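You operate a simulated robot arm through the tools that you are given. There is no shell and no other tool. Be economical: measure what you need, move in short steps, check, and stop when the job is done.

You are at the controls of a simulated robot arm. One attempt, no reset.

Task
Wind the lead fully back on its reel and brake it.
Fine: the reel switch goes off first and stays off; free the reel brake lever to wind.

It is judged by the outcome, as a careful person would: the job done as asked, and still so three seconds after it is handed in. It fails if anything else is knocked over, pushed out of place, dropped, spilled or broken.

Robot
A 6-joint arm with a fingered hand on a trunk, on a base that drives. Base frame: it is fixed to the floor where the robot stands at the start and does not move with it; the origin is under the middle of the robot, x ahead of it, y to its left, z up. Units: cm, rad, N and s.
With the tool pointing down near the work surface it reaches from about 36 to 90 cm from the robot's upright axis, wherever it stands. Its first joint turns from -2.897 to 2.897 rad. Places, roughly: orange grip [100, -20, 100]; reel brake lever [80, 10, 100]; reel handwheel [100, -20, 90]; reel switch [90, 10, 130]. Payload 5 kg.
The tool frame sits at the grasp point between the pads (the TCP): z along the fingers, y along the line on which they close. The tips reach 3.6 cm beyond it. The gripper opens to 12 cm. The gripper's body begins 4.2 cm behind the TCP. The gripper is a hand of 4 fingers: y runs from the thumb to the fingers, the wrist lies at [-1.9, -12.3, -21.1] in the tool frame, and closing takes about 1.5 s.
Orientation is that of the tool frame in the base frame, as a unit quaternion [x, y, z, w]. With the fingers straight down and the wrist toward the robot, the tool's x, y and z point along [0, 1, 0], [1, 0, 0] and [0, 0, -1] of the base frame.

Tools
- The arm moves only by the tool step_arm. Its argument "steps" is a list that holds one entry, the list of rows, each a list of 6 numbers: the shift along the tool's x, y, z in units of 500 mm (1.0 is 500 mm), then the turn, a rotation vector about the tool's x, y, z in units of 90 degrees (1.0 is 90 degrees). In form: [[[dx, dy, dz, rx, ry, rz], ...]]. A call has 1 to 10 rows; each row is the pose to reach, as a shift and turn from the pose commanded when the call began, along the tool's axes at that moment. "jaw" is the opening, from 0 (shut) to 1 (fully open), set as the call begins (left out, the last holds). A call with a number of a shift or a turn outside -1 to 1 is refused whole. Each row takes 0.2 s and may step no farther than 5 cm and 0.15 rad from the row before; otherwise, or with a gripper value out of range, the whole call is refused. Where a pose cannot be reached the arm comes as near as it can. A force on the tool above 40 N (or 10 N above the force at the start of the call, whichever is more), or a blocked arm, ends the call early, and 0.2 s more pass. Each finger travels about 4.5 cm/s and halts on what it meets, pressing with about 29 N; the grip force reading is that of the motor and also rises with nothing between the fingers. The clock runs only during rows and for 0.2 s after the last one: add rows that repeat a pose to give the fingers time. It gives the time, the measured TCP pose, the force on the tool (base axes), the opening and the grip force at its end, in the units of the frame above (readings bear some noise), with the torque about the TCP (base axes, N m) and any sound that the robot's microphone picked up.
- Cameras (640 x 400 px; columns grow to the right, rows downward): "scene" is now at [11.93, -1.04, 162.94]; the picture's right is [-0.12, -0.99, 0.00], its down [-0.55, 0.07, -0.83] and it looks along [0.83, -0.10, -0.55] (base axes); focal length 270 px, centre (320, 200). "wrist" rides on the gripper at [7.3, -10.1, -14.2] in the tool frame; the picture's right is [-0.79, 0.29, -0.54], its down [-0.56, -0.70, 0.44] and it looks along [-0.25, 0.65, 0.71] (tool axes); focal length 280 px, centre (320, 200). There is no depth. A picture from a camera that has moved, and an enlarged one, comes with that camera's place and axes in the base frame and with its lens.
- grab_frame(camera): a new picture of that camera. No time passes.
- lift_body(by): slides the trunk up (or, below 0, down) by that many cm; the arm and the scene camera ride with it, the base frame stays. It gives what a move gives, with no picture.
- base_move(legs): drives the robot by 1 to 6 legs, each [ahead, turn to the left] in cm and rad, along the robot's own axes; the way and the turn of a leg run together, so that a leg with both is an arc; at most 150 cm and 3.142 rad a leg. The arm and the cameras ride along, it lands a little off, and it stops where it bumps. It gives what a move gives.
- set_fingers(index, middle, ring, thumb_bend, thumb_turn): sets how far each is bent, from 0 (flat) to 100 (curled in); at 30 the hand is open as for a grip, at 70 the pads meet at the TCP. One left out holds its place. A second passes; each finger stops where it meets its share of the squeeze, and holds until it gets a number again. A gripper value or a shape takes the hand back. It gives what a move gives, with no picture; readings hold the bend of each and the force on the fingers (four entries, about 0 where the hand has none), thumb and palm. thumb_turn goes from beside the hand (0) to across from the fingers (100), as for a grip.
- set_grasp(shape): the hand has 4 fingers and takes this shape, open, in about a second: jaw (thumb against the fingers, like two jaws); tri (thumb and two fingers); tip (a fingertip pinch); poke (one finger out to press); point (the index stretched); flat (the hand flat); cup (the hand cupped); fist (a fist). The gripper value then closes the fingers along that shape, each until it touches; the sizes above hold for jaw. It gives what a move gives, with no picture.
- pan_tilt(pan, tilt): turns the head with the scene camera to pan (to the left, within 1.501 rad either way) and tilt (down, from -0.506 to 1.204), counted from straight ahead of the robot. It gives what a move gives.
- close_up(camera, box): a new picture of the part [left, top, right, bottom] of that camera's present view, enlarged. No time passes.
- finish_job(): hands the job in; it is judged then, once.

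Work in short steps. Places have to be worked out from the pictures, the camera data and where the tool is seen: move nearer, look again, correct. Check each grasp and each placing, and mend what went wrong. You have 120 turns and 98 pictures in all, those below and enlarged ones among them. Open the gripper and draw the arm clear of the work before you hand the job in, unless the task says otherwise; then end with one line.

The tools are called by a JSON object that holds its "method" and its "body". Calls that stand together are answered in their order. step_arm: Moves the arm, as the interface text tells. Its arguments: {"type":"object","properties":{"steps":{"type":"array","items":{"type":"array","items":{"type":"array","items":{"type":"number"}}}},"jaw":{"type":"number"}},"required":["steps"]} The other tools are called the same way: lift_body (by) slides the trunk up or down; set_grasp (shape) gives the hand a shape; set_fingers (index, middle, ring, thumb_bend, thumb_turn) moves the fingers one by one; base_move (legs) drives the base; pan_tilt (pan, tilt) turns the head that bears the scene camera; grab_frame (camera) takes a picture; close_up (camera, box) takes an enlarged picture of a part of a camera's view; finish_job () hands the job in.

At the start:

```text
time_s: 0.0
eef_pos: [71.32, 3.73, 99.96]
ee_rot: [0.707, 0.707, 0.0, 0.0]
ft_force: [-0.1, 0.1, 0.0]
ft_torque: [0.02, 0.0, 0.01]
grip_width: 11.98
gripper_force: 0.0
shape: jaw
bend: [30.0, 30.0, 30.0, 30.0, 98.0]
finger forces: [0.0, 0.1, 0.0, 0.0, 0.0, 0.0]
trunk travel left (down, up): [-62.5, 21.5]
robot x, y, heading: [0.15, -0.17, -0.002]
head pan, tilt: [-0.117, 0.588]
```

scene: 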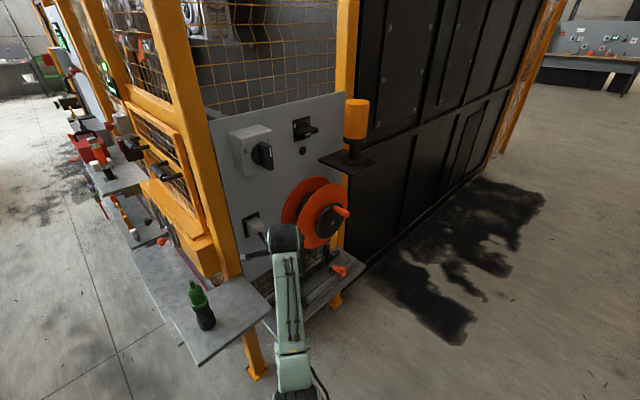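
wrist: 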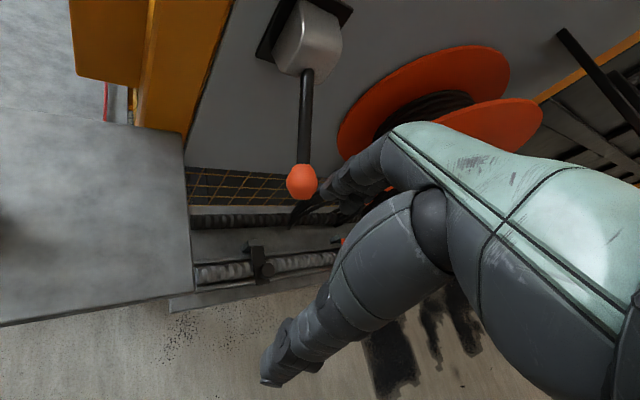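

The scene shows a panel with a rotary switch, a reel with an orange knob, and a lever hidden behind the arm. I enlarge the panel.

{"method": "close_up", "body": {"camera": "scene", "box": [200, 80, 400, 205]}}

{"method": "close_up", "body": {"camera": "scene", "box": [200, 170, 400, 295]}}

```text
3.20 times, centred on (300, 142) of scene
camera zoom: at [11.93, -1.04, 162.94], right [-0.12, -0.99, 0.0], down [-0.55, 0.07, -0.83], along [0.83, -0.1, -0.55], focal length 862 px, centre (384, 384)
```

zoom: 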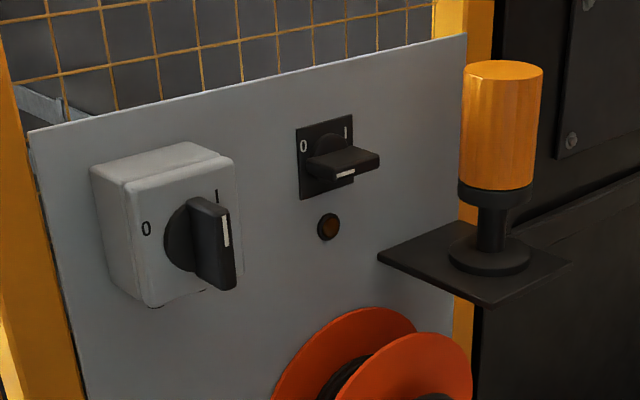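

```text
3.20 times, centred on (300, 232) of scene
camera zoom: at [11.93, -1.04, 162.94], right [-0.12, -0.99, 0.0], down [-0.55, 0.07, -0.83], along [0.83, -0.1, -0.55], focal length 862 px, centre (384, 96)
```

zoom: 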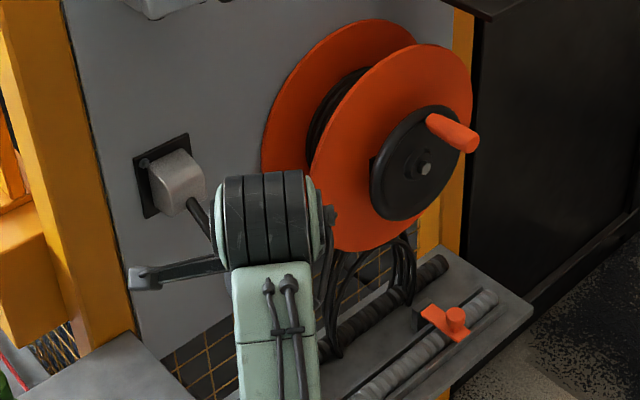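

The reel switch is the big grey box (about [88, 7, 130]), currently at I. The panel seems yawed, facing -x and -y. I draw the arm back so the brake lever comes into view.

{"method": "step_arm", "body": {"steps": [[[0, -0.09, 0, 0, 0, 0], [0, -0.18, 0, 0, 0, 0], [0, -0.27, 0, 0, 0, 0], [0, -0.36, 0, 0, 0, 0], [0, -0.45, 0, 0, 0, 0], [0, -0.5, 0, 0, 0, 0]]]}}

{"method": "grab_frame", "body": {"camera": "scene"}}

```text
time_s: 1.4
eef_pos: [46.39, 3.32, 99.89]
ee_rot: [0.707, 0.707, 0.0, 0.001]
ft_force: [0.5, -0.6, -0.8]
ft_torque: [0.0, -0.03, -0.01]
grip_width: 11.97
gripper_force: 0.0
shape: jaw
bend: [30.0, 30.0, 30.0, 30.0, 98.0]
finger forces: [0.0, 0.0, 0.0, 0.1, 0.0, 0.0]
trunk travel left (down, up): [-62.5, 21.5]
robot x, y, heading: [-0.2, -0.16, -0.007]
head pan, tilt: [-0.117, 0.588]
```

```text
93 pictures are left
camera scene: at [11.84, -1.03, 162.95], right [-0.12, -0.99, 0.0], down [-0.55, 0.07, -0.83], along [0.83, -0.1, -0.55], focal length 270 px, centre (320, 200)
```

scene: 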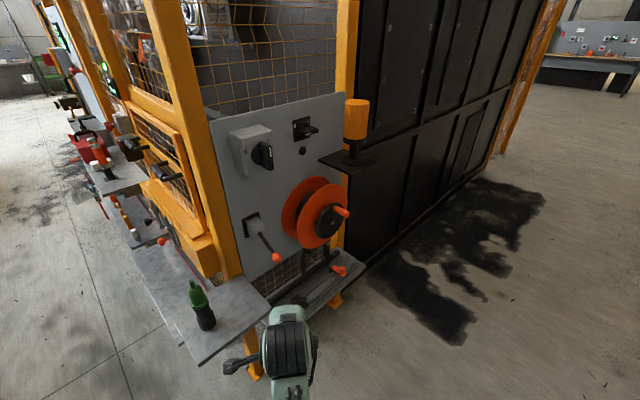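

The lever's orange ball is now visible at px (276,257). I drive to a stance squarely in front of the panel, keeping clear of it, for a second view.

{"method": "base_move", "body": {"legs": [[0, -1.13], [49, 0], [0, 1.71]]}}

{"method": "pan_tilt", "body": {"pan": 0, "tilt": 0.5}}

{"method": "grab_frame", "body": {"camera": "scene"}}

```text
time_s: 12.7
eef_pos: [59.46, -15.59, 99.85]
ee_rot: [0.475, 0.88, 0.0, 0.0]
ft_force: [0.0, 0.4, 0.6]
ft_torque: [0.02, 0.02, -0.03]
grip_width: 11.96
gripper_force: 0.0
shape: jaw
bend: [30.0, 30.0, 30.0, 30.0, 98.0]
finger forces: [0.0, 0.1, 0.1, 0.0, 0.0, 0.0]
trunk travel left (down, up): [-62.5, 21.5]
robot x, y, heading: [22.13, -43.69, 0.578]
head pan, tilt: [-0.117, 0.588]
```

```text
time_s: 13.3
eef_pos: [59.51, -15.47, 99.96]
ee_rot: [0.476, 0.879, 0.0, 0.0]
ft_force: [0.7, 0.2, 0.3]
ft_torque: [-0.02, -0.03, 0.0]
grip_width: 11.95
gripper_force: 0.1
shape: jaw
bend: [30.0, 30.0, 30.0, 30.0, 98.0]
finger forces: [0.1, 0.0, 0.1, 0.0, 0.1, 0.0]
trunk travel left (down, up): [-62.5, 21.5]
robot x, y, heading: [22.06, -43.55, 0.58]
head pan, tilt: [0.0, 0.499]
```

```text
92 pictures are left
camera scene: at [32.55, -37.2, 163.73], right [0.55, -0.84, 0.0], down [-0.4, -0.26, -0.88], along [0.73, 0.48, -0.48], focal length 270 px, centre (320, 200)
```

scene: 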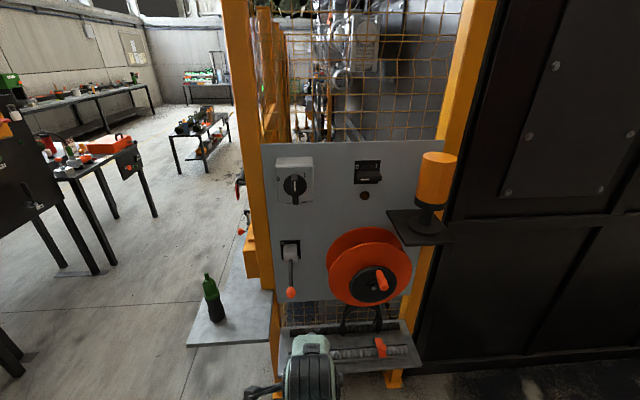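

Triangulation gives: lever ball ≈ (80.7, 5.9, 93.9), switch knob ≈ (86.3, 6.8, 130.8), crank grip ≈ (93.4, -19.3, 102.2). I enlarge this squarer view for detail.

{"method": "close_up", "body": {"camera": "scene", "box": [255, 140, 351, 200]}}

{"method": "close_up", "body": {"camera": "scene", "box": [255, 215, 431, 325]}}

{"method": "close_up", "body": {"camera": "scene", "box": [265, 290, 441, 400]}}

```text
6.67 times, centred on (303, 170) of scene
camera zoom: at [32.55, -37.2, 163.73], right [0.55, -0.84, 0.0], down [-0.4, -0.26, -0.88], along [0.73, 0.48, -0.48], focal length 1797 px, centre (433, 400)
```

zoom: 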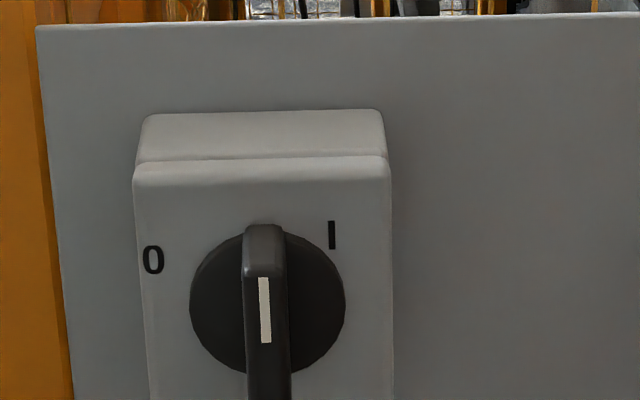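

```text
3.64 times, centred on (343, 270) of scene
camera zoom: at [32.55, -37.2, 163.73], right [0.55, -0.84, 0.0], down [-0.4, -0.26, -0.88], along [0.73, 0.48, -0.48], focal length 980 px, centre (236, -54)
```

zoom: 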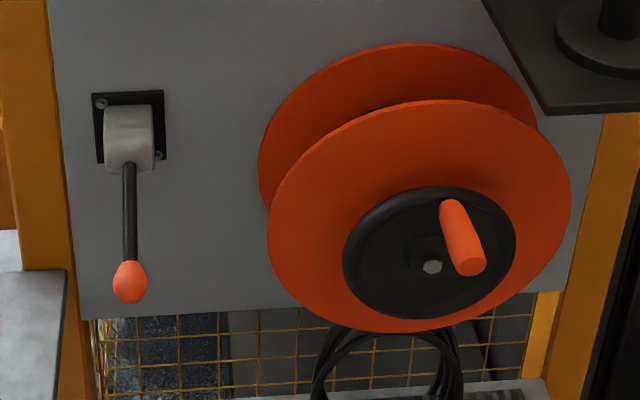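

```text
3.64 times, centred on (353, 345) of scene
camera zoom: at [32.55, -37.2, 163.73], right [0.55, -0.84, 0.0], down [-0.4, -0.26, -0.88], along [0.73, 0.48, -0.48], focal length 980 px, centre (200, -327)
```

zoom: 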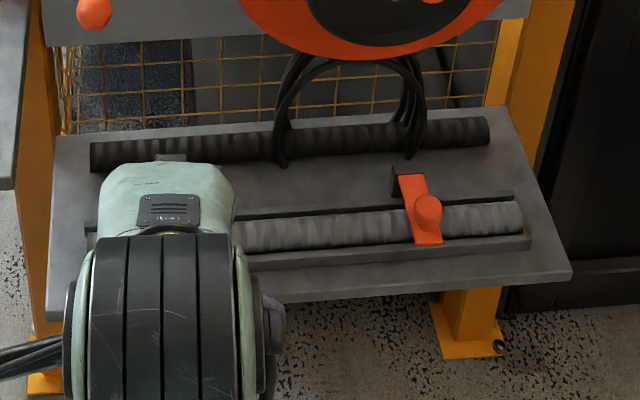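

I want the whole switch face and the neighbouring switch in one enlarged view to judge the knob angle.

{"method": "close_up", "body": {"camera": "scene", "box": [268, 150, 328, 210]}}

{"method": "close_up", "body": {"camera": "scene", "box": [340, 150, 400, 210]}}

```text
6.67 times, centred on (298, 180) of scene
camera zoom: at [32.55, -37.2, 163.73], right [0.55, -0.84, 0.0], down [-0.4, -0.26, -0.88], along [0.73, 0.48, -0.48], focal length 1797 px, centre (467, 333)
```

zoom: 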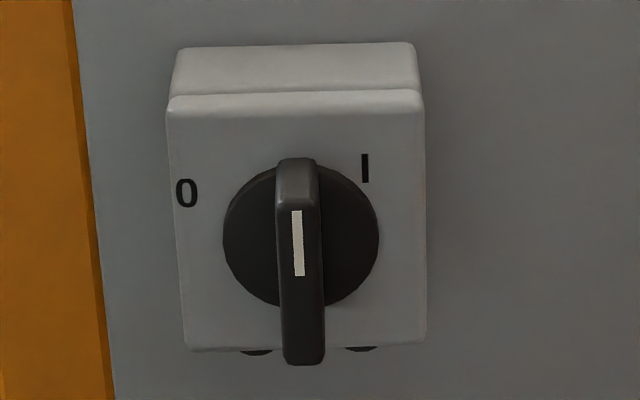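

```text
6.67 times, centred on (370, 180) of scene
camera zoom: at [32.55, -37.2, 163.73], right [0.55, -0.84, 0.0], down [-0.4, -0.26, -0.88], along [0.73, 0.48, -0.48], focal length 1797 px, centre (-13, 333)
```

zoom: 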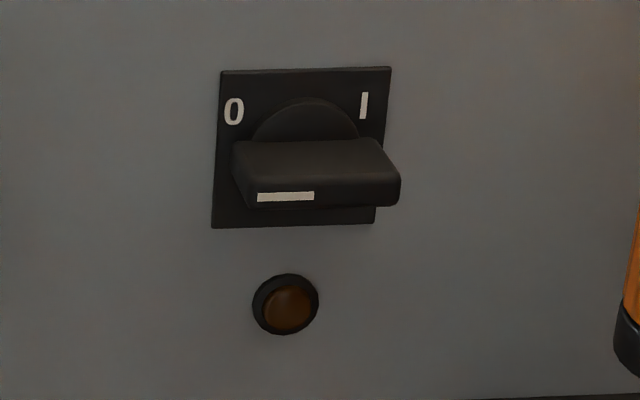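

The neighbour switch reads off with its mark left, so on the reel switch mark-up = I (on) and it must be turned 90° counter-clockwise to 0. The panel faces heading ≈0.65 rad, at about 82.7 cm along that axis. I pitch the hand forward and raise it in free space.

{"method": "step_arm", "body": {"steps": [[[0, 0, -0.05, -0.095, 0, 0], [0, 0, -0.1, -0.19, 0, 0], [0, 0, -0.15, -0.285, 0, 0], [0, 0, -0.2, -0.38, 0, 0], [0, 0, -0.25, -0.475, 0, 0], [0, 0, -0.3, -0.57, 0, 0], [0, 0, -0.35, -0.665, 0, 0], [0, 0, -0.4, -0.76, 0, 0], [0, 0, -0.45, -0.855, 0, 0], [0, 0, -0.5, -0.95, 0, 0]]]}}

```text
time_s: 15.5
eef_pos: [61.93, -12.99, 124.09]
ee_rot: [0.343, 0.632, 0.617, 0.32]
ft_force: [-0.6, 0.7, 1.6]
ft_torque: [-0.08, -0.04, -0.01]
grip_width: 11.98
gripper_force: 0.2
shape: jaw
bend: [30.0, 30.0, 30.0, 30.0, 98.0]
finger forces: [0.0, 0.0, 0.0, 0.1, 0.0, 0.0]
out of reach, approached as far as the arm can: row 1, 2, 3, 4, 5, 6, 7, 8, 9, 10
trunk travel left (down, up): [-62.5, 21.5]
robot x, y, heading: [22.45, -43.66, 0.577]
head pan, tilt: [0.0, 0.499]
```

Nearly there; the arm was only too folded. I move forward and level the pitch, adding the small yaw.

{"method": "step_arm", "body": {"steps": [[[0, 0.04, 0.06, -0.025, 0.025, 0], [0, 0.08, 0.12, -0.05, 0.05, 0], [0, 0.12, 0.18, -0.05, 0.05, 0], [0, 0.14, 0.24, -0.05, 0.05, 0]]]}}

```text
time_s: 16.5
eef_pos: [71.84, -7.21, 128.04]
ee_rot: [0.312, 0.635, 0.635, 0.311]
ft_force: [0.1, 0.5, 0.2]
ft_torque: [0.0, -0.03, 0.0]
grip_width: 12.01
gripper_force: 0.0
shape: jaw
bend: [30.0, 30.0, 30.0, 30.0, 98.0]
finger forces: [0.0, 0.0, 0.1, 0.0, 0.1, 0.0]
trunk travel left (down, up): [-62.5, 21.5]
robot x, y, heading: [22.54, -43.87, 0.579]
head pan, tilt: [0.0, 0.499]
```

Orientation is now level, facing the panel. I look with the wrist camera.

{"method": "grab_frame", "body": {"camera": "wrist"}}

{"method": "grab_frame", "body": {"camera": "scene"}}

```text
86 pictures are left
camera wrist: at [56.19, -10.24, 117.89], right [0.05, -0.96, 0.29], down [0.69, -0.17, -0.7], along [0.72, 0.24, 0.65], focal length 280 px, centre (320, 200)
```

wrist: 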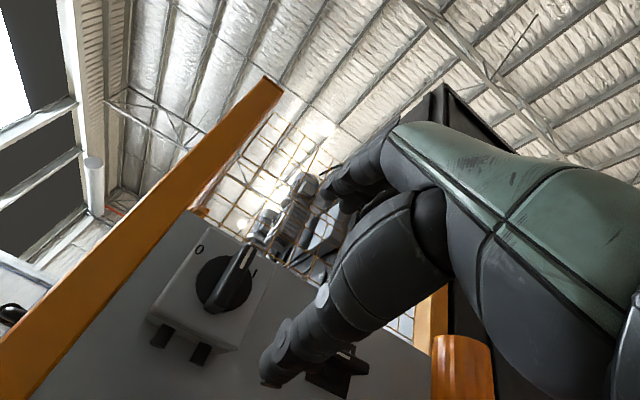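

```text
85 pictures are left
camera scene: at [32.7, -37.02, 163.72], right [0.55, -0.84, 0.0], down [-0.4, -0.26, -0.88], along [0.73, 0.48, -0.48], focal length 270 px, centre (320, 200)
```

scene: 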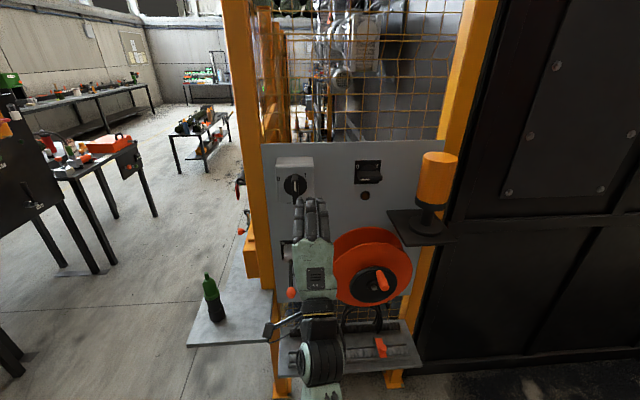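

The wrist ray confirms the knob at ≈(86.3, 6.6, 130.6). I roll the hand +90° about its axis so thumb and fingers straddle the vertical bar.

{"method": "step_arm", "body": {"steps": [[[0, 0, 0, 0, 0, 0.095], [0, 0, 0, 0, 0, 0.19], [0, 0, 0, 0, 0, 0.285], [0, 0, 0, 0, 0, 0.38], [0, 0, 0, 0, 0, 0.475], [0, 0, 0, 0, 0, 0.57], [0, 0, 0, 0, 0, 0.665], [0, 0, 0, 0, 0, 0.76], [0, 0, 0, 0, 0, 0.855], [0, 0, 0, 0, 0, 0.95]]]}}

{"method": "grab_frame", "body": {"camera": "scene"}}

{"method": "grab_frame", "body": {"camera": "wrist"}}

```text
time_s: 18.7
eef_pos: [71.62, -7.12, 127.99]
ee_rot: [0.661, 0.253, 0.676, -0.205]
ft_force: [0.3, -0.2, 0.2]
ft_torque: [0.0, 0.01, -0.01]
grip_width: 12.01
gripper_force: 0.0
shape: jaw
bend: [30.0, 30.0, 30.0, 30.0, 98.0]
finger forces: [0.1, 0.0, 0.0, 0.0, 0.0, 0.0]
trunk travel left (down, up): [-62.5, 21.5]
robot x, y, heading: [22.24, -43.86, 0.577]
head pan, tilt: [0.0, 0.499]
```

```text
84 pictures are left
camera scene: at [32.55, -37.15, 163.73], right [0.55, -0.84, 0.0], down [-0.4, -0.26, -0.88], along [0.73, 0.48, -0.48], focal length 270 px, centre (320, 200)
```

scene: 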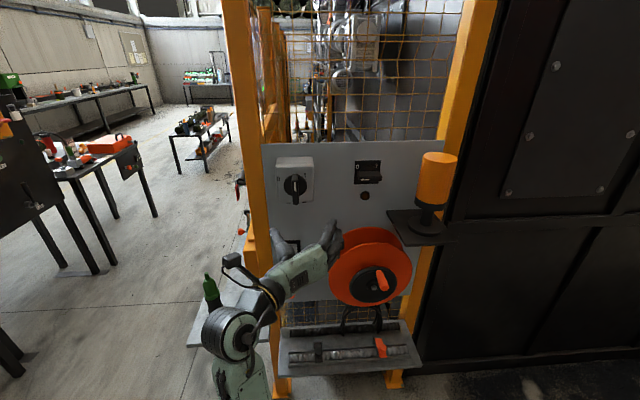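

```text
83 pictures are left
camera wrist: at [53.92, -7.62, 134.42], right [-0.22, -0.6, -0.77], down [-0.05, 0.79, -0.61], along [0.97, -0.09, -0.2], focal length 280 px, centre (320, 200)
```

wrist: 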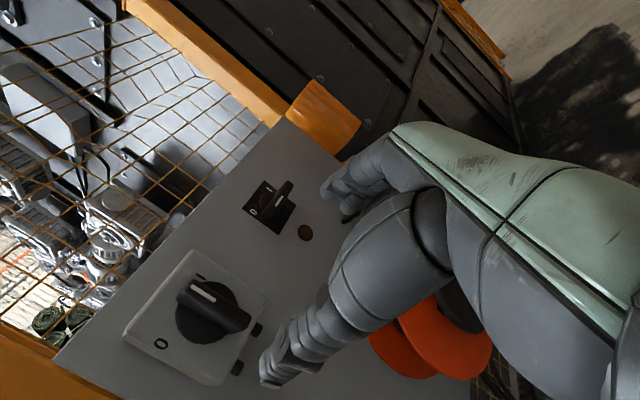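

The hand is clear. I centre on the knob (r, z) and approach to about 8 cm short, then look.

{"method": "step_arm", "body": {"steps": [[[0.02, -0.012, 0.07, 0, 0, 0.025], [0.04, -0.024, 0.14, 0, 0, 0.05], [0.055, -0.036, 0.2, 0, 0, 0.05], [0.055, -0.036, 0.22, 0, 0, 0.05]]]}}

{"method": "close_up", "body": {"camera": "scene", "box": [220, 130, 380, 230]}}

{"method": "grab_frame", "body": {"camera": "wrist"}}

```text
time_s: 19.7
eef_pos: [79.14, 1.17, 130.52]
ee_rot: [0.67, 0.227, 0.668, -0.229]
ft_force: [-0.4, 0.6, -0.9]
ft_torque: [-0.01, -0.03, -0.05]
grip_width: 12.01
gripper_force: 0.0
shape: jaw
bend: [30.0, 30.0, 30.0, 30.0, 98.0]
finger forces: [0.0, 0.1, 0.0, 0.1, 0.0, 0.0]
trunk travel left (down, up): [-62.5, 21.5]
robot x, y, heading: [22.22, -43.94, 0.58]
head pan, tilt: [0.0, 0.499]
```

```text
4.00 times, centred on (300, 180) of scene
camera zoom: at [32.56, -37.18, 163.73], right [0.55, -0.84, 0.0], down [-0.4, -0.26, -0.88], along [0.73, 0.48, -0.48], focal length 1078 px, centre (400, 280)
```

zoom: 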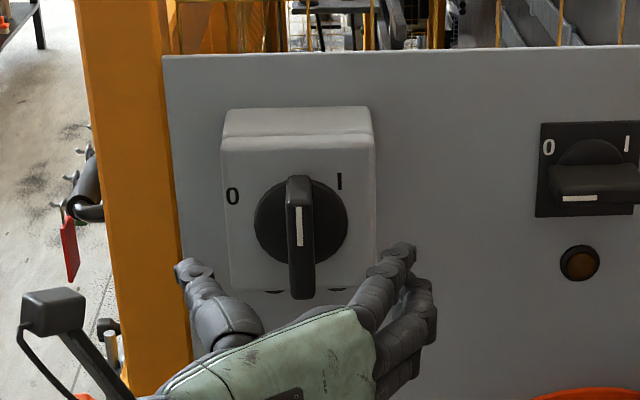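

```text
81 pictures are left
camera wrist: at [61.74, 0.32, 137.63], right [-0.25, -0.56, -0.79], down [-0.08, 0.83, -0.56], along [0.96, -0.08, -0.25], focal length 280 px, centre (320, 200)
```

wrist: 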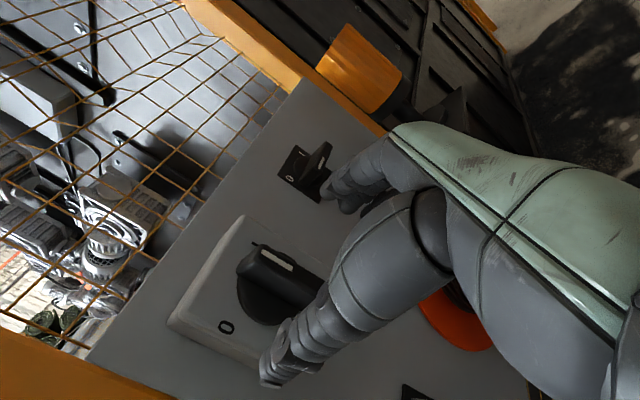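

Thumb and fingers straddle the bar centrally. I advance 8 cm.

{"method": "step_arm", "body": {"steps": [[[0, 0, 0.05, 0, 0, 0], [0, 0, 0.1, 0, 0, 0], [0, 0, 0.14, 0, 0, 0], [0, 0, 0.165, 0, 0, 0]]]}}

{"method": "close_up", "body": {"camera": "scene", "box": [220, 130, 380, 230]}}

{"method": "grab_frame", "body": {"camera": "wrist"}}

```text
time_s: 20.7
eef_pos: [85.83, 6.4, 130.57]
ee_rot: [0.669, 0.227, 0.669, -0.229]
ft_force: [0.6, -0.5, -0.4]
ft_torque: [0.02, 0.0, 0.01]
grip_width: 11.98
gripper_force: 0.1
shape: jaw
bend: [30.0, 30.0, 30.0, 30.0, 98.0]
finger forces: [0.1, 0.0, 0.0, 0.1, 0.0, 0.0]
trunk travel left (down, up): [-62.5, 21.5]
robot x, y, heading: [22.34, -43.43, 0.576]
head pan, tilt: [0.0, 0.499]
```

```text
4.00 times, centred on (300, 180) of scene
camera zoom: at [32.59, -37.14, 163.73], right [0.55, -0.84, 0.0], down [-0.4, -0.26, -0.88], along [0.73, 0.48, -0.48], focal length 1078 px, centre (400, 280)
```

zoom: 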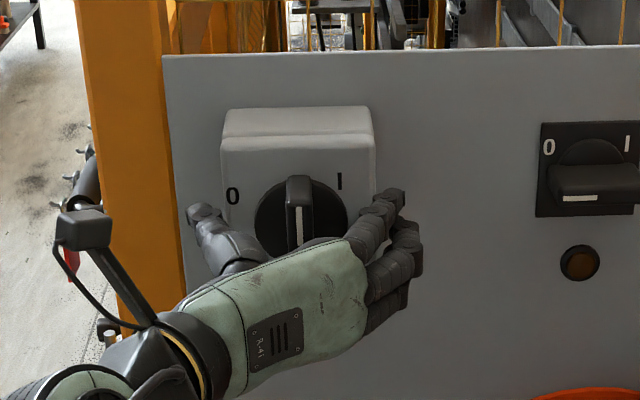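

```text
79 pictures are left
camera wrist: at [68.43, 5.57, 137.75], right [-0.25, -0.56, -0.79], down [-0.08, 0.83, -0.56], along [0.96, -0.08, -0.25], focal length 280 px, centre (320, 200)
```

wrist: 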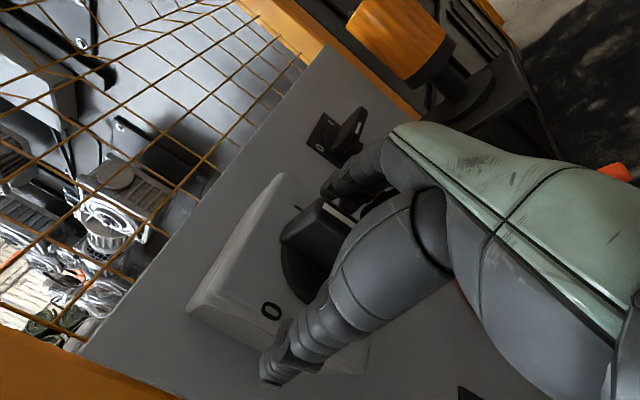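

No contact, and the bar is between thumb and fingers. I close on it.

{"method": "step_arm", "body": {"steps": [[[0, 0, 0, 0, 0, 0], [0, 0, 0, 0, 0, 0], [0, 0, 0, 0, 0, 0], [0, 0, 0, 0, 0, 0], [0, 0, 0, 0, 0, 0], [0, 0, 0, 0, 0, 0], [0, 0, 0, 0, 0, 0], [0, 0, 0, 0, 0, 0]]], "jaw": 0}}

{"method": "close_up", "body": {"camera": "scene", "box": [220, 130, 380, 230]}}

```text
time_s: 22.5
eef_pos: [85.77, 6.27, 130.64]
ee_rot: [0.669, 0.227, 0.669, -0.23]
ft_force: [2.9, -0.2, 1.2]
ft_torque: [-0.11, -0.08, -0.1]
grip_width: 10.58
gripper_force: 29.1
shape: jaw
bend: [28.0, 32.0, 31.0, 45.0, 98.0]
finger forces: [16.7, 7.9, 3.6, 0.1, 26.4, 0.0]
trunk travel left (down, up): [-62.5, 21.5]
robot x, y, heading: [22.37, -43.41, 0.58]
head pan, tilt: [0.0, 0.499]
```

```text
4.00 times, centred on (300, 180) of scene
camera zoom: at [32.58, -37.22, 163.74], right [0.55, -0.84, 0.0], down [-0.4, -0.26, -0.88], along [0.73, 0.48, -0.48], focal length 1078 px, centre (400, 280)
```

zoom: 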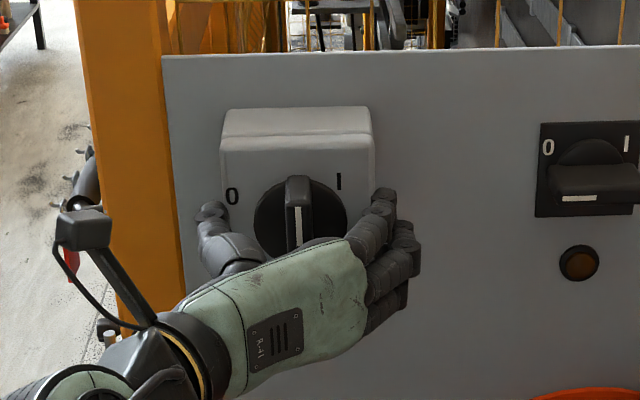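

The fingers closed on the box sides (10.6 cm), so the tips are past the box front. I open and back off 3 cm.

{"method": "step_arm", "body": {"steps": [[[0, 0, 0, 0, 0, 0], [0, 0, 0, 0, 0, 0], [0, 0, -0.03, 0, 0, 0], [0, 0, -0.06, 0, 0, 0]]], "jaw": 1}}

{"method": "step_arm", "body": {"steps": [[[0, 0, 0, 0, 0, 0], [0, 0, 0, 0, 0, 0], [0, 0, 0, 0, 0, 0], [0, 0, 0, 0, 0, 0], [0, 0, 0, 0, 0, 0], [0, 0, 0, 0, 0, 0], [0, 0, 0, 0, 0, 0], [0, 0, 0, 0, 0, 0]]], "jaw": 0}}

{"method": "close_up", "body": {"camera": "scene", "box": [220, 130, 380, 230]}}

{"method": "grab_frame", "body": {"camera": "wrist"}}

```text
time_s: 23.5
eef_pos: [83.19, 4.58, 130.6]
ee_rot: [0.669, 0.228, 0.669, -0.23]
ft_force: [-1.1, 0.8, 0.8]
ft_torque: [0.0, 0.03, 0.01]
grip_width: 11.95
gripper_force: 0.1
shape: jaw
bend: [30.0, 30.0, 30.0, 30.0, 98.0]
finger forces: [0.1, 0.0, 0.0, 0.0, 0.0, 0.0]
trunk travel left (down, up): [-62.5, 21.5]
robot x, y, heading: [22.29, -43.83, 0.575]
head pan, tilt: [0.0, 0.499]
```

```text
time_s: 25.3
eef_pos: [83.31, 4.43, 130.62]
ee_rot: [0.67, 0.227, 0.668, -0.229]
ft_force: [1.5, 0.1, 0.3]
ft_torque: [-0.1, -0.07, -0.06]
grip_width: 1.39
gripper_force: 28.9
shape: jaw
bend: [73.0, 62.0, 61.0, 73.0, 100.0]
finger forces: [14.7, 7.8, 3.7, 0.0, 25.0, 0.0]
trunk travel left (down, up): [-62.5, 21.5]
robot x, y, heading: [21.84, -43.76, 0.582]
head pan, tilt: [0.0, 0.499]
```

```text
4.00 times, centred on (300, 180) of scene
camera zoom: at [32.6, -37.18, 163.73], right [0.55, -0.84, 0.0], down [-0.4, -0.26, -0.88], along [0.73, 0.48, -0.48], focal length 1078 px, centre (400, 280)
```

zoom: 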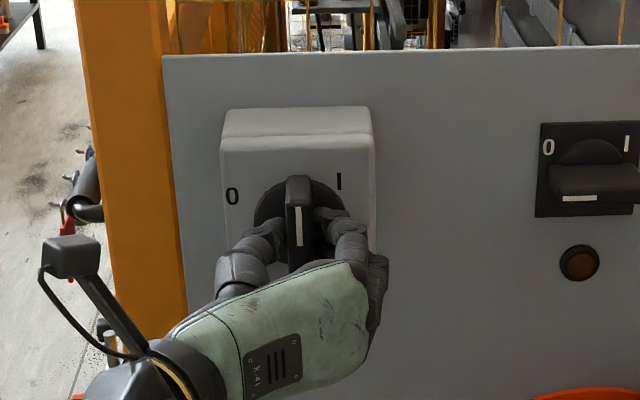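

```text
76 pictures are left
camera wrist: at [65.91, 3.7, 137.81], right [-0.25, -0.56, -0.79], down [-0.08, 0.83, -0.56], along [0.96, -0.08, -0.25], focal length 280 px, centre (320, 200)
```

wrist: 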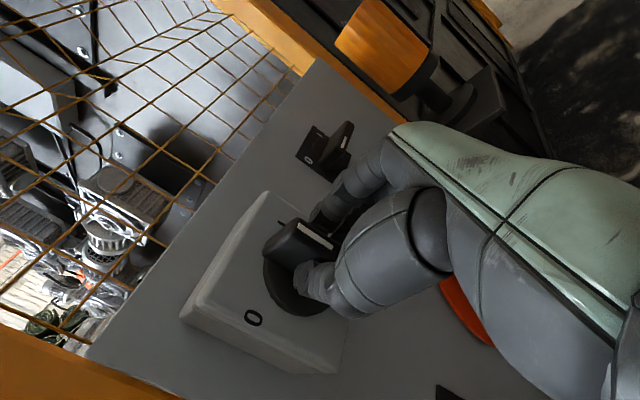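

The bar is pinched firmly. I rotate counter-clockwise about the knob's centre, first half.

{"method": "step_arm", "body": {"steps": [[[-0.001, -0.003, 0, 0, 0, -0.09], [-0.002, -0.006, 0, 0, 0, -0.18], [-0.004, -0.008, 0, 0, 0, -0.27], [-0.006, -0.01, 0, 0, 0, -0.36], [-0.008, -0.0115, 0, 0, 0, -0.45], [-0.01, -0.0125, 0, 0, 0, -0.54]]]}}

{"method": "close_up", "body": {"camera": "scene", "box": [220, 130, 380, 230]}}

```text
time_s: 26.7
eef_pos: [83.02, 4.84, 130.06]
ee_rot: [0.517, 0.482, 0.704, 0.065]
ft_force: [16.1, 1.5, 6.4]
ft_torque: [0.09, -0.19, -0.2]
grip_width: 1.29
gripper_force: 29.1
shape: jaw
bend: [72.0, 62.0, 66.0, 73.0, 100.0]
finger forces: [20.2, 7.5, 4.6, 0.0, 21.9, 0.0]
trunk travel left (down, up): [-62.5, 21.5]
robot x, y, heading: [22.24, -43.98, 0.58]
head pan, tilt: [0.0, 0.499]
```

```text
4.00 times, centred on (300, 180) of scene
camera zoom: at [32.94, -37.25, 163.73], right [0.55, -0.84, 0.0], down [-0.4, -0.26, -0.88], along [0.73, 0.48, -0.48], focal length 1078 px, centre (400, 280)
```

zoom: 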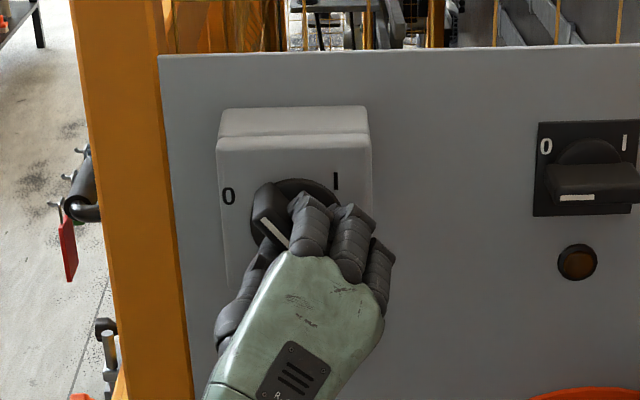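

Bar turned about 50° with the hand. Continue to a bit beyond 90°.

{"method": "step_arm", "body": {"steps": [[[-0.003, 0.002, 0, 0, 0, -0.09], [-0.005, 0.003, 0, 0, 0, -0.18], [-0.007, 0.005, 0, 0, 0, -0.27], [-0.009, 0.006, 0, 0, 0, -0.36], [-0.01, 0.007, 0, 0, 0, -0.45], [-0.011, 0.008, 0, 0, 0, -0.52]]]}}

{"method": "close_up", "body": {"camera": "scene", "box": [220, 130, 380, 230]}}

```text
time_s: 28.1
eef_pos: [83.4, 4.36, 130.01]
ee_rot: [0.322, 0.634, 0.626, 0.321]
ft_force: [-16.6, 9.9, -3.4]
ft_torque: [-0.06, 0.04, 0.4]
grip_width: 1.3
gripper_force: 29.2
shape: jaw
bend: [72.0, 65.0, 71.0, 74.0, 99.0]
finger forces: [16.7, 3.9, 0.0, 0.1, 29.1, 0.0]
out of reach, approached as far as the arm can: row 6
trunk travel left (down, up): [-62.5, 21.5]
robot x, y, heading: [22.66, -43.94, 0.581]
head pan, tilt: [0.0, 0.499]
```

```text
4.00 times, centred on (300, 180) of scene
camera zoom: at [32.13, -36.81, 163.75], right [0.55, -0.84, 0.0], down [-0.4, -0.27, -0.88], along [0.73, 0.48, -0.48], focal length 1078 px, centre (400, 280)
```

zoom: 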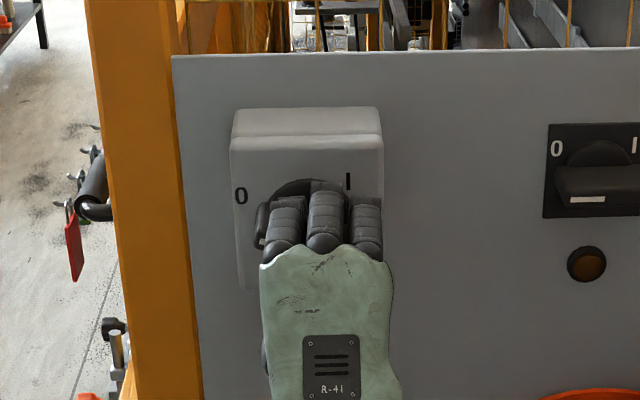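

The bar looks horizontal. I open and withdraw to check.

{"method": "step_arm", "body": {"steps": [[[0, 0, 0, 0, 0, 0], [0, 0, 0, 0, 0, 0], [0, 0, 0, 0, 0, 0], [0, 0, 0, 0, 0, 0], [0, 0, 0, 0, 0, 0], [0, 0, -0.05, 0, 0, 0], [0, 0, -0.12, 0, 0, 0], [0, 0, -0.2, 0, 0, 0], [0, 0, -0.28, 0, 0, 0]]], "jaw": 1}}

{"method": "close_up", "body": {"camera": "scene", "box": [220, 130, 380, 230]}}

{"method": "grab_frame", "body": {"camera": "scene"}}

```text
time_s: 30.1
eef_pos: [72.31, -4.27, 129.74]
ee_rot: [0.319, 0.638, 0.63, 0.307]
ft_force: [-0.8, -0.9, 0.5]
ft_torque: [0.01, 0.03, -0.01]
grip_width: 11.98
gripper_force: 0.1
shape: jaw
bend: [30.0, 30.0, 30.0, 30.0, 98.0]
finger forces: [0.1, 0.0, 0.0, 0.1, 0.0, 0.0]
trunk travel left (down, up): [-62.5, 21.5]
robot x, y, heading: [22.28, -43.73, 0.576]
head pan, tilt: [0.0, 0.499]
```

```text
4.00 times, centred on (300, 180) of scene
camera zoom: at [32.38, -37.34, 163.76], right [0.55, -0.84, 0.0], down [-0.4, -0.26, -0.88], along [0.73, 0.48, -0.48], focal length 1078 px, centre (400, 280)
```

zoom: 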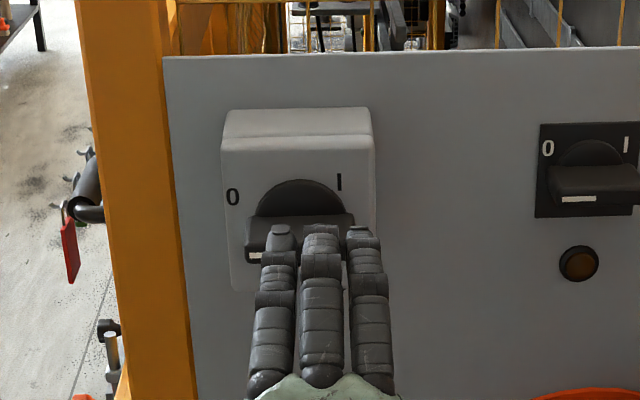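

```text
72 pictures are left
camera scene: at [32.38, -37.34, 163.76], right [0.55, -0.84, 0.0], down [-0.4, -0.26, -0.88], along [0.73, 0.48, -0.48], focal length 270 px, centre (320, 200)
```

scene: 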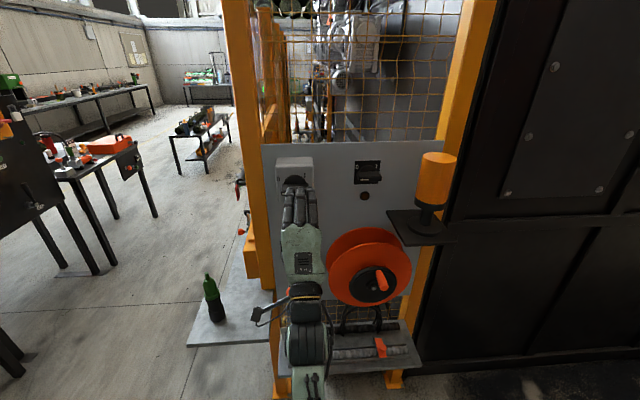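

The reel switch now reads 0, like its neighbour. Next I lower the hand in front of the lever ball (f 67.8, r 44, z 94).

{"method": "step_arm", "body": {"steps": [[[0.006, -0.072, 0, 0, 0, 0], [0.012, -0.144, 0, 0, 0, 0], [0.018, -0.216, 0, 0, 0, 0], [0.024, -0.288, 0, 0, 0, 0], [0.03, -0.36, 0, 0, 0, 0], [0.036, -0.432, 0, 0, 0, 0], [0.042, -0.504, 0, 0, 0, 0], [0.048, -0.576, 0, 0, 0, 0], [0.054, -0.648, 0, 0, 0, 0], [0.06, -0.71, 0, 0, 0, 0]]]}}

{"method": "grab_frame", "body": {"camera": "scene"}}

{"method": "grab_frame", "body": {"camera": "wrist"}}

```text
time_s: 32.3
eef_pos: [69.77, -1.64, 94.43]
ee_rot: [0.318, 0.638, 0.631, 0.306]
ft_force: [-0.7, -0.3, 0.0]
ft_torque: [0.01, -0.02, -0.01]
grip_width: 12.0
gripper_force: 0.0
shape: jaw
bend: [30.0, 30.0, 30.0, 30.0, 98.0]
finger forces: [0.0, 0.1, 0.0, 0.0, 0.0, 0.0]
out of reach, approached as far as the arm can: row 2
trunk travel left (down, up): [-62.5, 21.5]
robot x, y, heading: [22.27, -44.26, 0.574]
head pan, tilt: [0.0, 0.499]
```

```text
71 pictures are left
camera scene: at [32.6, -37.14, 163.74], right [0.55, -0.84, 0.0], down [-0.4, -0.26, -0.88], along [0.73, 0.48, -0.48], focal length 270 px, centre (320, 200)
```

scene: 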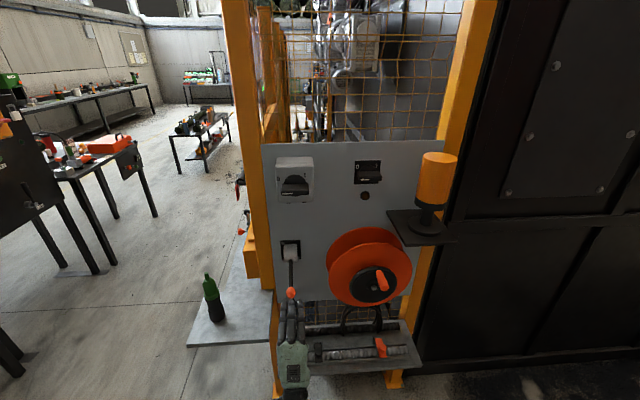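

```text
70 pictures are left
camera wrist: at [53.91, -4.72, 84.53], right [0.06, -0.96, 0.29], down [0.68, -0.18, -0.71], along [0.73, 0.24, 0.64], focal length 280 px, centre (320, 200)
```

wrist: 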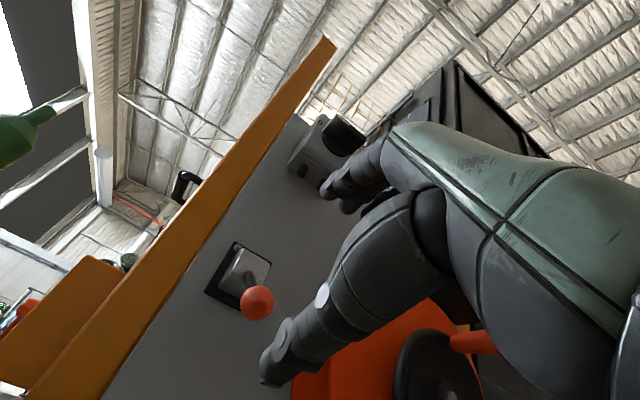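

The wrist ray agrees with the ball at (80.7, 6, 93.6). I advance 12 cm so the ball sits between fingers (above) and thumb (below), then close.

{"method": "step_arm", "body": {"steps": [[[0.0, 0, 0.07, 0, 0, 0], [0.0, 0, 0.14, 0, 0, 0], [-0.01, 0, 0.2, 0, 0, 0], [-0.012, 0, 0.25, 0, 0, 0]]]}}

{"method": "close_up", "body": {"camera": "scene", "box": [215, 220, 375, 320]}}

```text
time_s: 33.3
eef_pos: [80.27, 5.46, 94.3]
ee_rot: [0.318, 0.639, 0.63, 0.307]
ft_force: [0.3, 0.3, -0.6]
ft_torque: [0.03, -0.01, -0.01]
grip_width: 11.99
gripper_force: 0.1
shape: jaw
bend: [30.0, 30.0, 30.0, 30.0, 98.0]
finger forces: [0.0, 0.1, 0.1, 0.0, 0.0, 0.0]
trunk travel left (down, up): [-62.5, 21.5]
robot x, y, heading: [22.47, -43.9, 0.578]
head pan, tilt: [0.0, 0.499]
```

```text
4.00 times, centred on (295, 270) of scene
camera zoom: at [32.65, -37.1, 163.72], right [0.55, -0.84, 0.0], down [-0.4, -0.26, -0.88], along [0.73, 0.48, -0.48], focal length 1078 px, centre (420, -80)
```

zoom: 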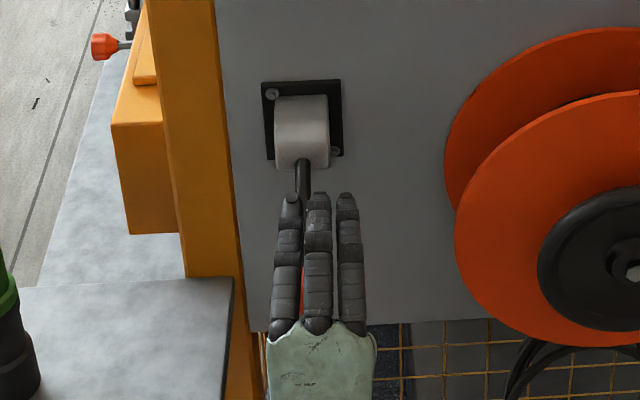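

The hand is about 1 cm right of the rod; I shift left 1 cm and close.

{"method": "step_arm", "body": {"steps": [[[0.02, 0, 0, 0, 0, 0], [0.02, 0, 0, 0, 0, 0], [0.02, 0, 0, 0, 0, 0], [0.02, 0, 0, 0, 0, 0], [0.02, 0, 0, 0, 0, 0], [0.02, 0, 0, 0, 0, 0], [0.02, 0, 0, 0, 0, 0], [0.02, 0, 0, 0, 0, 0], [0.02, 0, 0, 0, 0, 0]]], "jaw": 0}}

{"method": "close_up", "body": {"camera": "scene", "box": [215, 220, 375, 320]}}

```text
time_s: 35.3
eef_pos: [79.58, 6.46, 94.41]
ee_rot: [0.318, 0.638, 0.631, 0.307]
ft_force: [-0.2, 1.0, -1.2]
ft_torque: [0.28, -0.31, -0.14]
grip_width: 2.16
gripper_force: 29.1
shape: jaw
bend: [70.0, 60.0, 70.0, 76.0, 100.0]
finger forces: [12.1, 11.6, 0.1, 0.0, 21.4, 0.0]
trunk travel left (down, up): [-62.5, 21.5]
robot x, y, heading: [22.21, -44.0, 0.576]
head pan, tilt: [0.0, 0.499]
```

```text
4.00 times, centred on (295, 270) of scene
camera zoom: at [32.56, -37.15, 163.73], right [0.55, -0.84, 0.0], down [-0.4, -0.26, -0.88], along [0.73, 0.48, -0.48], focal length 1078 px, centre (420, -80)
```

zoom: 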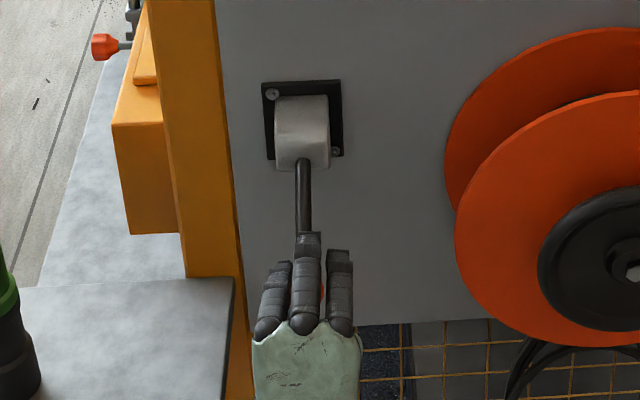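

Ball gripped (middle and index over, thumb under). I try the lever upward along its arc, 2 cm, watching the force.

{"method": "step_arm", "body": {"steps": [[[0, 0.008, -0.006, 0, 0, 0], [0, 0.016, -0.012, 0, 0, 0], [0, 0.024, -0.017, 0, 0, 0], [0, 0.033, -0.022, 0, 0, 0], [0, 0.033, -0.022, 0, 0, 0]]]}}

{"method": "close_up", "body": {"camera": "scene", "box": [215, 220, 375, 320]}}

```text
time_s: 36.5
eef_pos: [78.75, 5.79, 95.98]
ee_rot: [0.318, 0.638, 0.63, 0.308]
ft_force: [8.7, 17.5, 2.3]
ft_torque: [0.04, -0.03, 0.04]
grip_width: 1.92
gripper_force: 29.2
shape: jaw
bend: [70.0, 61.0, 70.0, 77.0, 100.0]
finger forces: [17.9, 5.0, 0.1, 0.0, 17.9, 0.0]
trunk travel left (down, up): [-62.5, 21.5]
robot x, y, heading: [22.44, -44.07, 0.587]
head pan, tilt: [0.0, 0.499]
```

```text
4.00 times, centred on (295, 270) of scene
camera zoom: at [32.67, -36.87, 163.72], right [0.55, -0.84, 0.0], down [-0.4, -0.26, -0.88], along [0.73, 0.48, -0.48], focal length 1078 px, centre (420, -80)
```

zoom: 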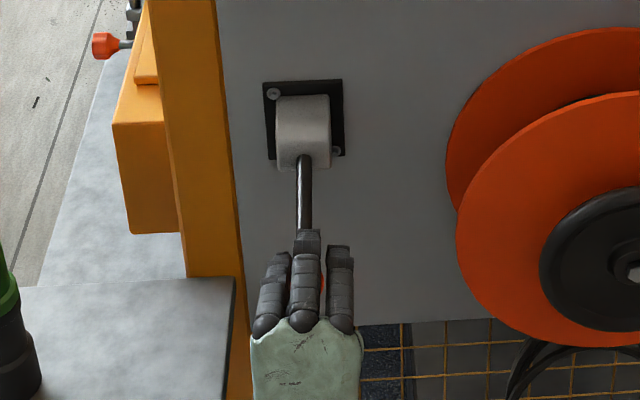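

Vertical force is small, but I'm pulling outward too much (17 N toward the panel). I continue upward while easing back in.

{"method": "step_arm", "body": {"steps": [[[0.01, 0.01, 0.01, 0, 0, 0], [0.01, 0.03, 0.01, 0, 0, 0], [0.01, 0.05, 0.01, 0, 0, 0], [0.01, 0.06, 0.01, 0, 0, 0]]]}}

{"method": "close_up", "body": {"camera": "scene", "box": [215, 220, 375, 320]}}

```text
time_s: 37.5
eef_pos: [78.97, 6.17, 98.9]
ee_rot: [0.317, 0.638, 0.631, 0.306]
ft_force: [-4.9, 0.0, -1.1]
ft_torque: [0.03, 0.06, -0.03]
grip_width: 1.78
gripper_force: 28.8
shape: jaw
bend: [70.0, 73.0, 70.0, 79.0, 100.0]
finger forces: [0.0, 2.4, 0.1, 0.0, 3.9, 0.0]
trunk travel left (down, up): [-62.5, 21.5]
robot x, y, heading: [22.22, -43.64, 0.576]
head pan, tilt: [0.0, 0.499]
```

```text
4.00 times, centred on (295, 270) of scene
camera zoom: at [32.47, -37.16, 163.74], right [0.55, -0.84, 0.0], down [-0.4, -0.26, -0.88], along [0.73, 0.48, -0.48], focal length 1078 px, centre (420, -80)
```

zoom: 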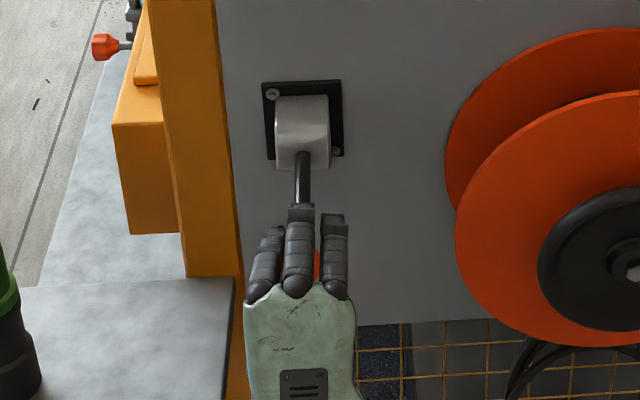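

The grip weakened; I check with the wrist camera whether the ball moved.

{"method": "grab_frame", "body": {"camera": "wrist"}}

```text
65 pictures are left
camera wrist: at [63.1, 3.18, 89.01], right [0.06, -0.96, 0.29], down [0.68, -0.18, -0.71], along [0.73, 0.24, 0.64], focal length 280 px, centre (320, 200)
```

wrist: 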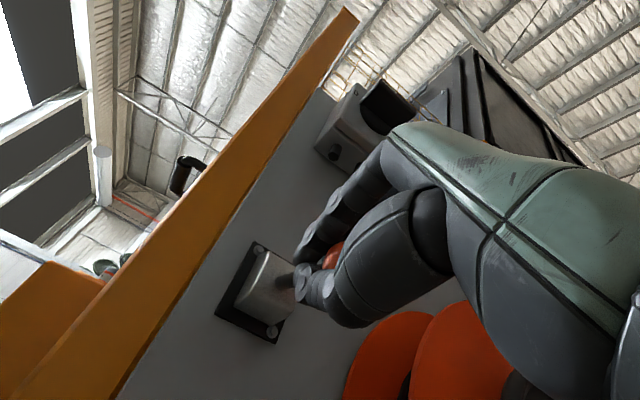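

The ball rose with the hand (z ≈ 99), so the lever swings up. I continue along the arc.

{"method": "step_arm", "body": {"steps": [[[0, 0.02, -0.005, 0, 0, 0], [0, 0.04, -0.01, 0, 0, 0], [0, 0.06, -0.014, 0, 0, 0], [0, 0.08, -0.015, 0, 0, 0], [0, 0.1, -0.014, 0, 0, 0], [0, 0.12, -0.01, 0, 0, 0]]]}}

{"method": "close_up", "body": {"camera": "scene", "box": [215, 200, 375, 300]}}

{"method": "grab_frame", "body": {"camera": "wrist"}}

```text
time_s: 38.9
eef_pos: [78.74, 6.18, 104.77]
ee_rot: [0.319, 0.639, 0.629, 0.307]
ft_force: [8.2, 15.5, -5.4]
ft_torque: [0.08, 0.02, 0.1]
grip_width: 1.71
gripper_force: 29.2
shape: jaw
bend: [70.0, 73.0, 70.0, 78.0, 100.0]
finger forces: [5.7, 1.2, 0.1, 0.0, 20.0, 0.0]
trunk travel left (down, up): [-62.5, 21.5]
robot x, y, heading: [22.46, -43.72, 0.579]
head pan, tilt: [0.0, 0.499]
```

```text
4.00 times, centred on (295, 250) of scene
camera zoom: at [32.8, -36.78, 163.7], right [0.55, -0.84, 0.0], down [-0.4, -0.26, -0.88], along [0.73, 0.48, -0.48], focal length 1078 px, centre (420, 0)
```

zoom: 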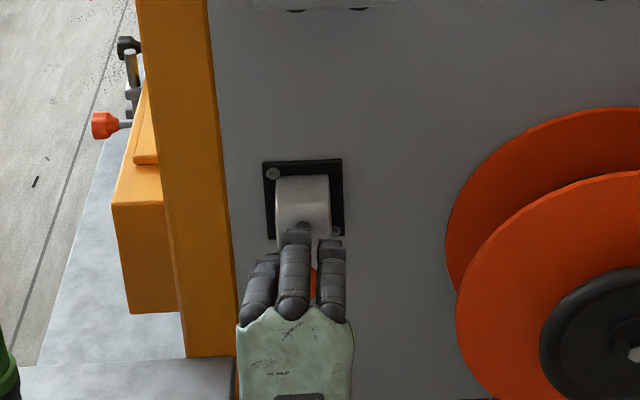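

```text
63 pictures are left
camera wrist: at [62.86, 3.04, 94.94], right [0.06, -0.95, 0.29], down [0.68, -0.18, -0.71], along [0.73, 0.24, 0.64], focal length 280 px, centre (320, 200)
```

wrist: 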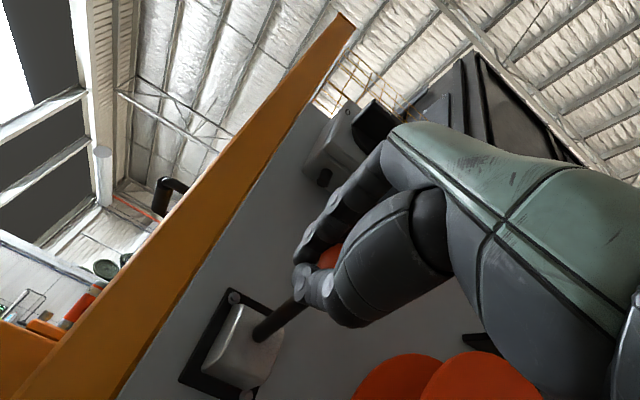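

Still following; I continue up the arc, curving inward.

{"method": "step_arm", "body": {"steps": [[[0, 0.01, 0.014, 0, 0, 0], [0, 0.03, 0.02, 0, 0, 0], [0, 0.05, 0.03, 0, 0, 0], [0, 0.07, 0.045, 0, 0, 0], [0, 0.07, 0.045, 0, 0, 0]]]}}

{"method": "close_up", "body": {"camera": "scene", "box": [215, 200, 375, 300]}}

{"method": "grab_frame", "body": {"camera": "wrist"}}

```text
time_s: 40.1
eef_pos: [80.33, 7.38, 108.08]
ee_rot: [0.318, 0.641, 0.628, 0.306]
ft_force: [-12.5, 3.6, -21.9]
ft_torque: [0.18, 0.36, -0.03]
grip_width: 2.04
gripper_force: 28.9
shape: jaw
bend: [70.0, 73.0, 70.0, 79.0, 100.0]
finger forces: [0.0, 0.0, 0.0, 0.0, 21.1, 0.0]
trunk travel left (down, up): [-62.5, 21.5]
robot x, y, heading: [22.39, -43.95, 0.584]
head pan, tilt: [0.0, 0.499]
```

```text
4.00 times, centred on (295, 250) of scene
camera zoom: at [32.54, -36.86, 163.7], right [0.55, -0.84, 0.0], down [-0.4, -0.26, -0.88], along [0.73, 0.48, -0.48], focal length 1078 px, centre (420, 0)
```

zoom: 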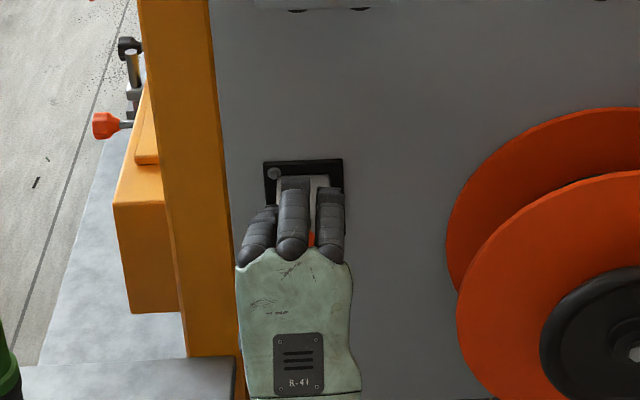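

```text
61 pictures are left
camera wrist: at [64.5, 4.33, 98.3], right [0.06, -0.95, 0.29], down [0.68, -0.18, -0.72], along [0.74, 0.24, 0.63], focal length 280 px, centre (320, 200)
```

wrist: 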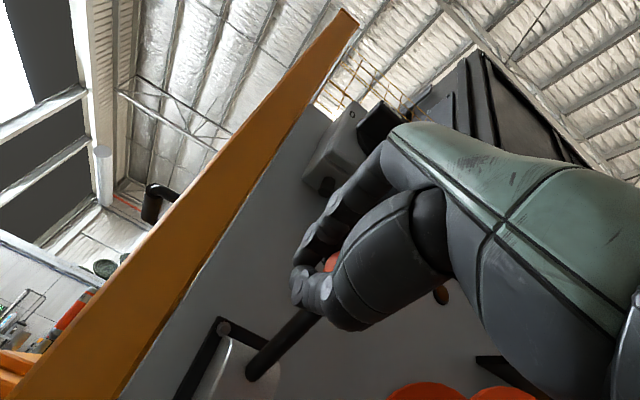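

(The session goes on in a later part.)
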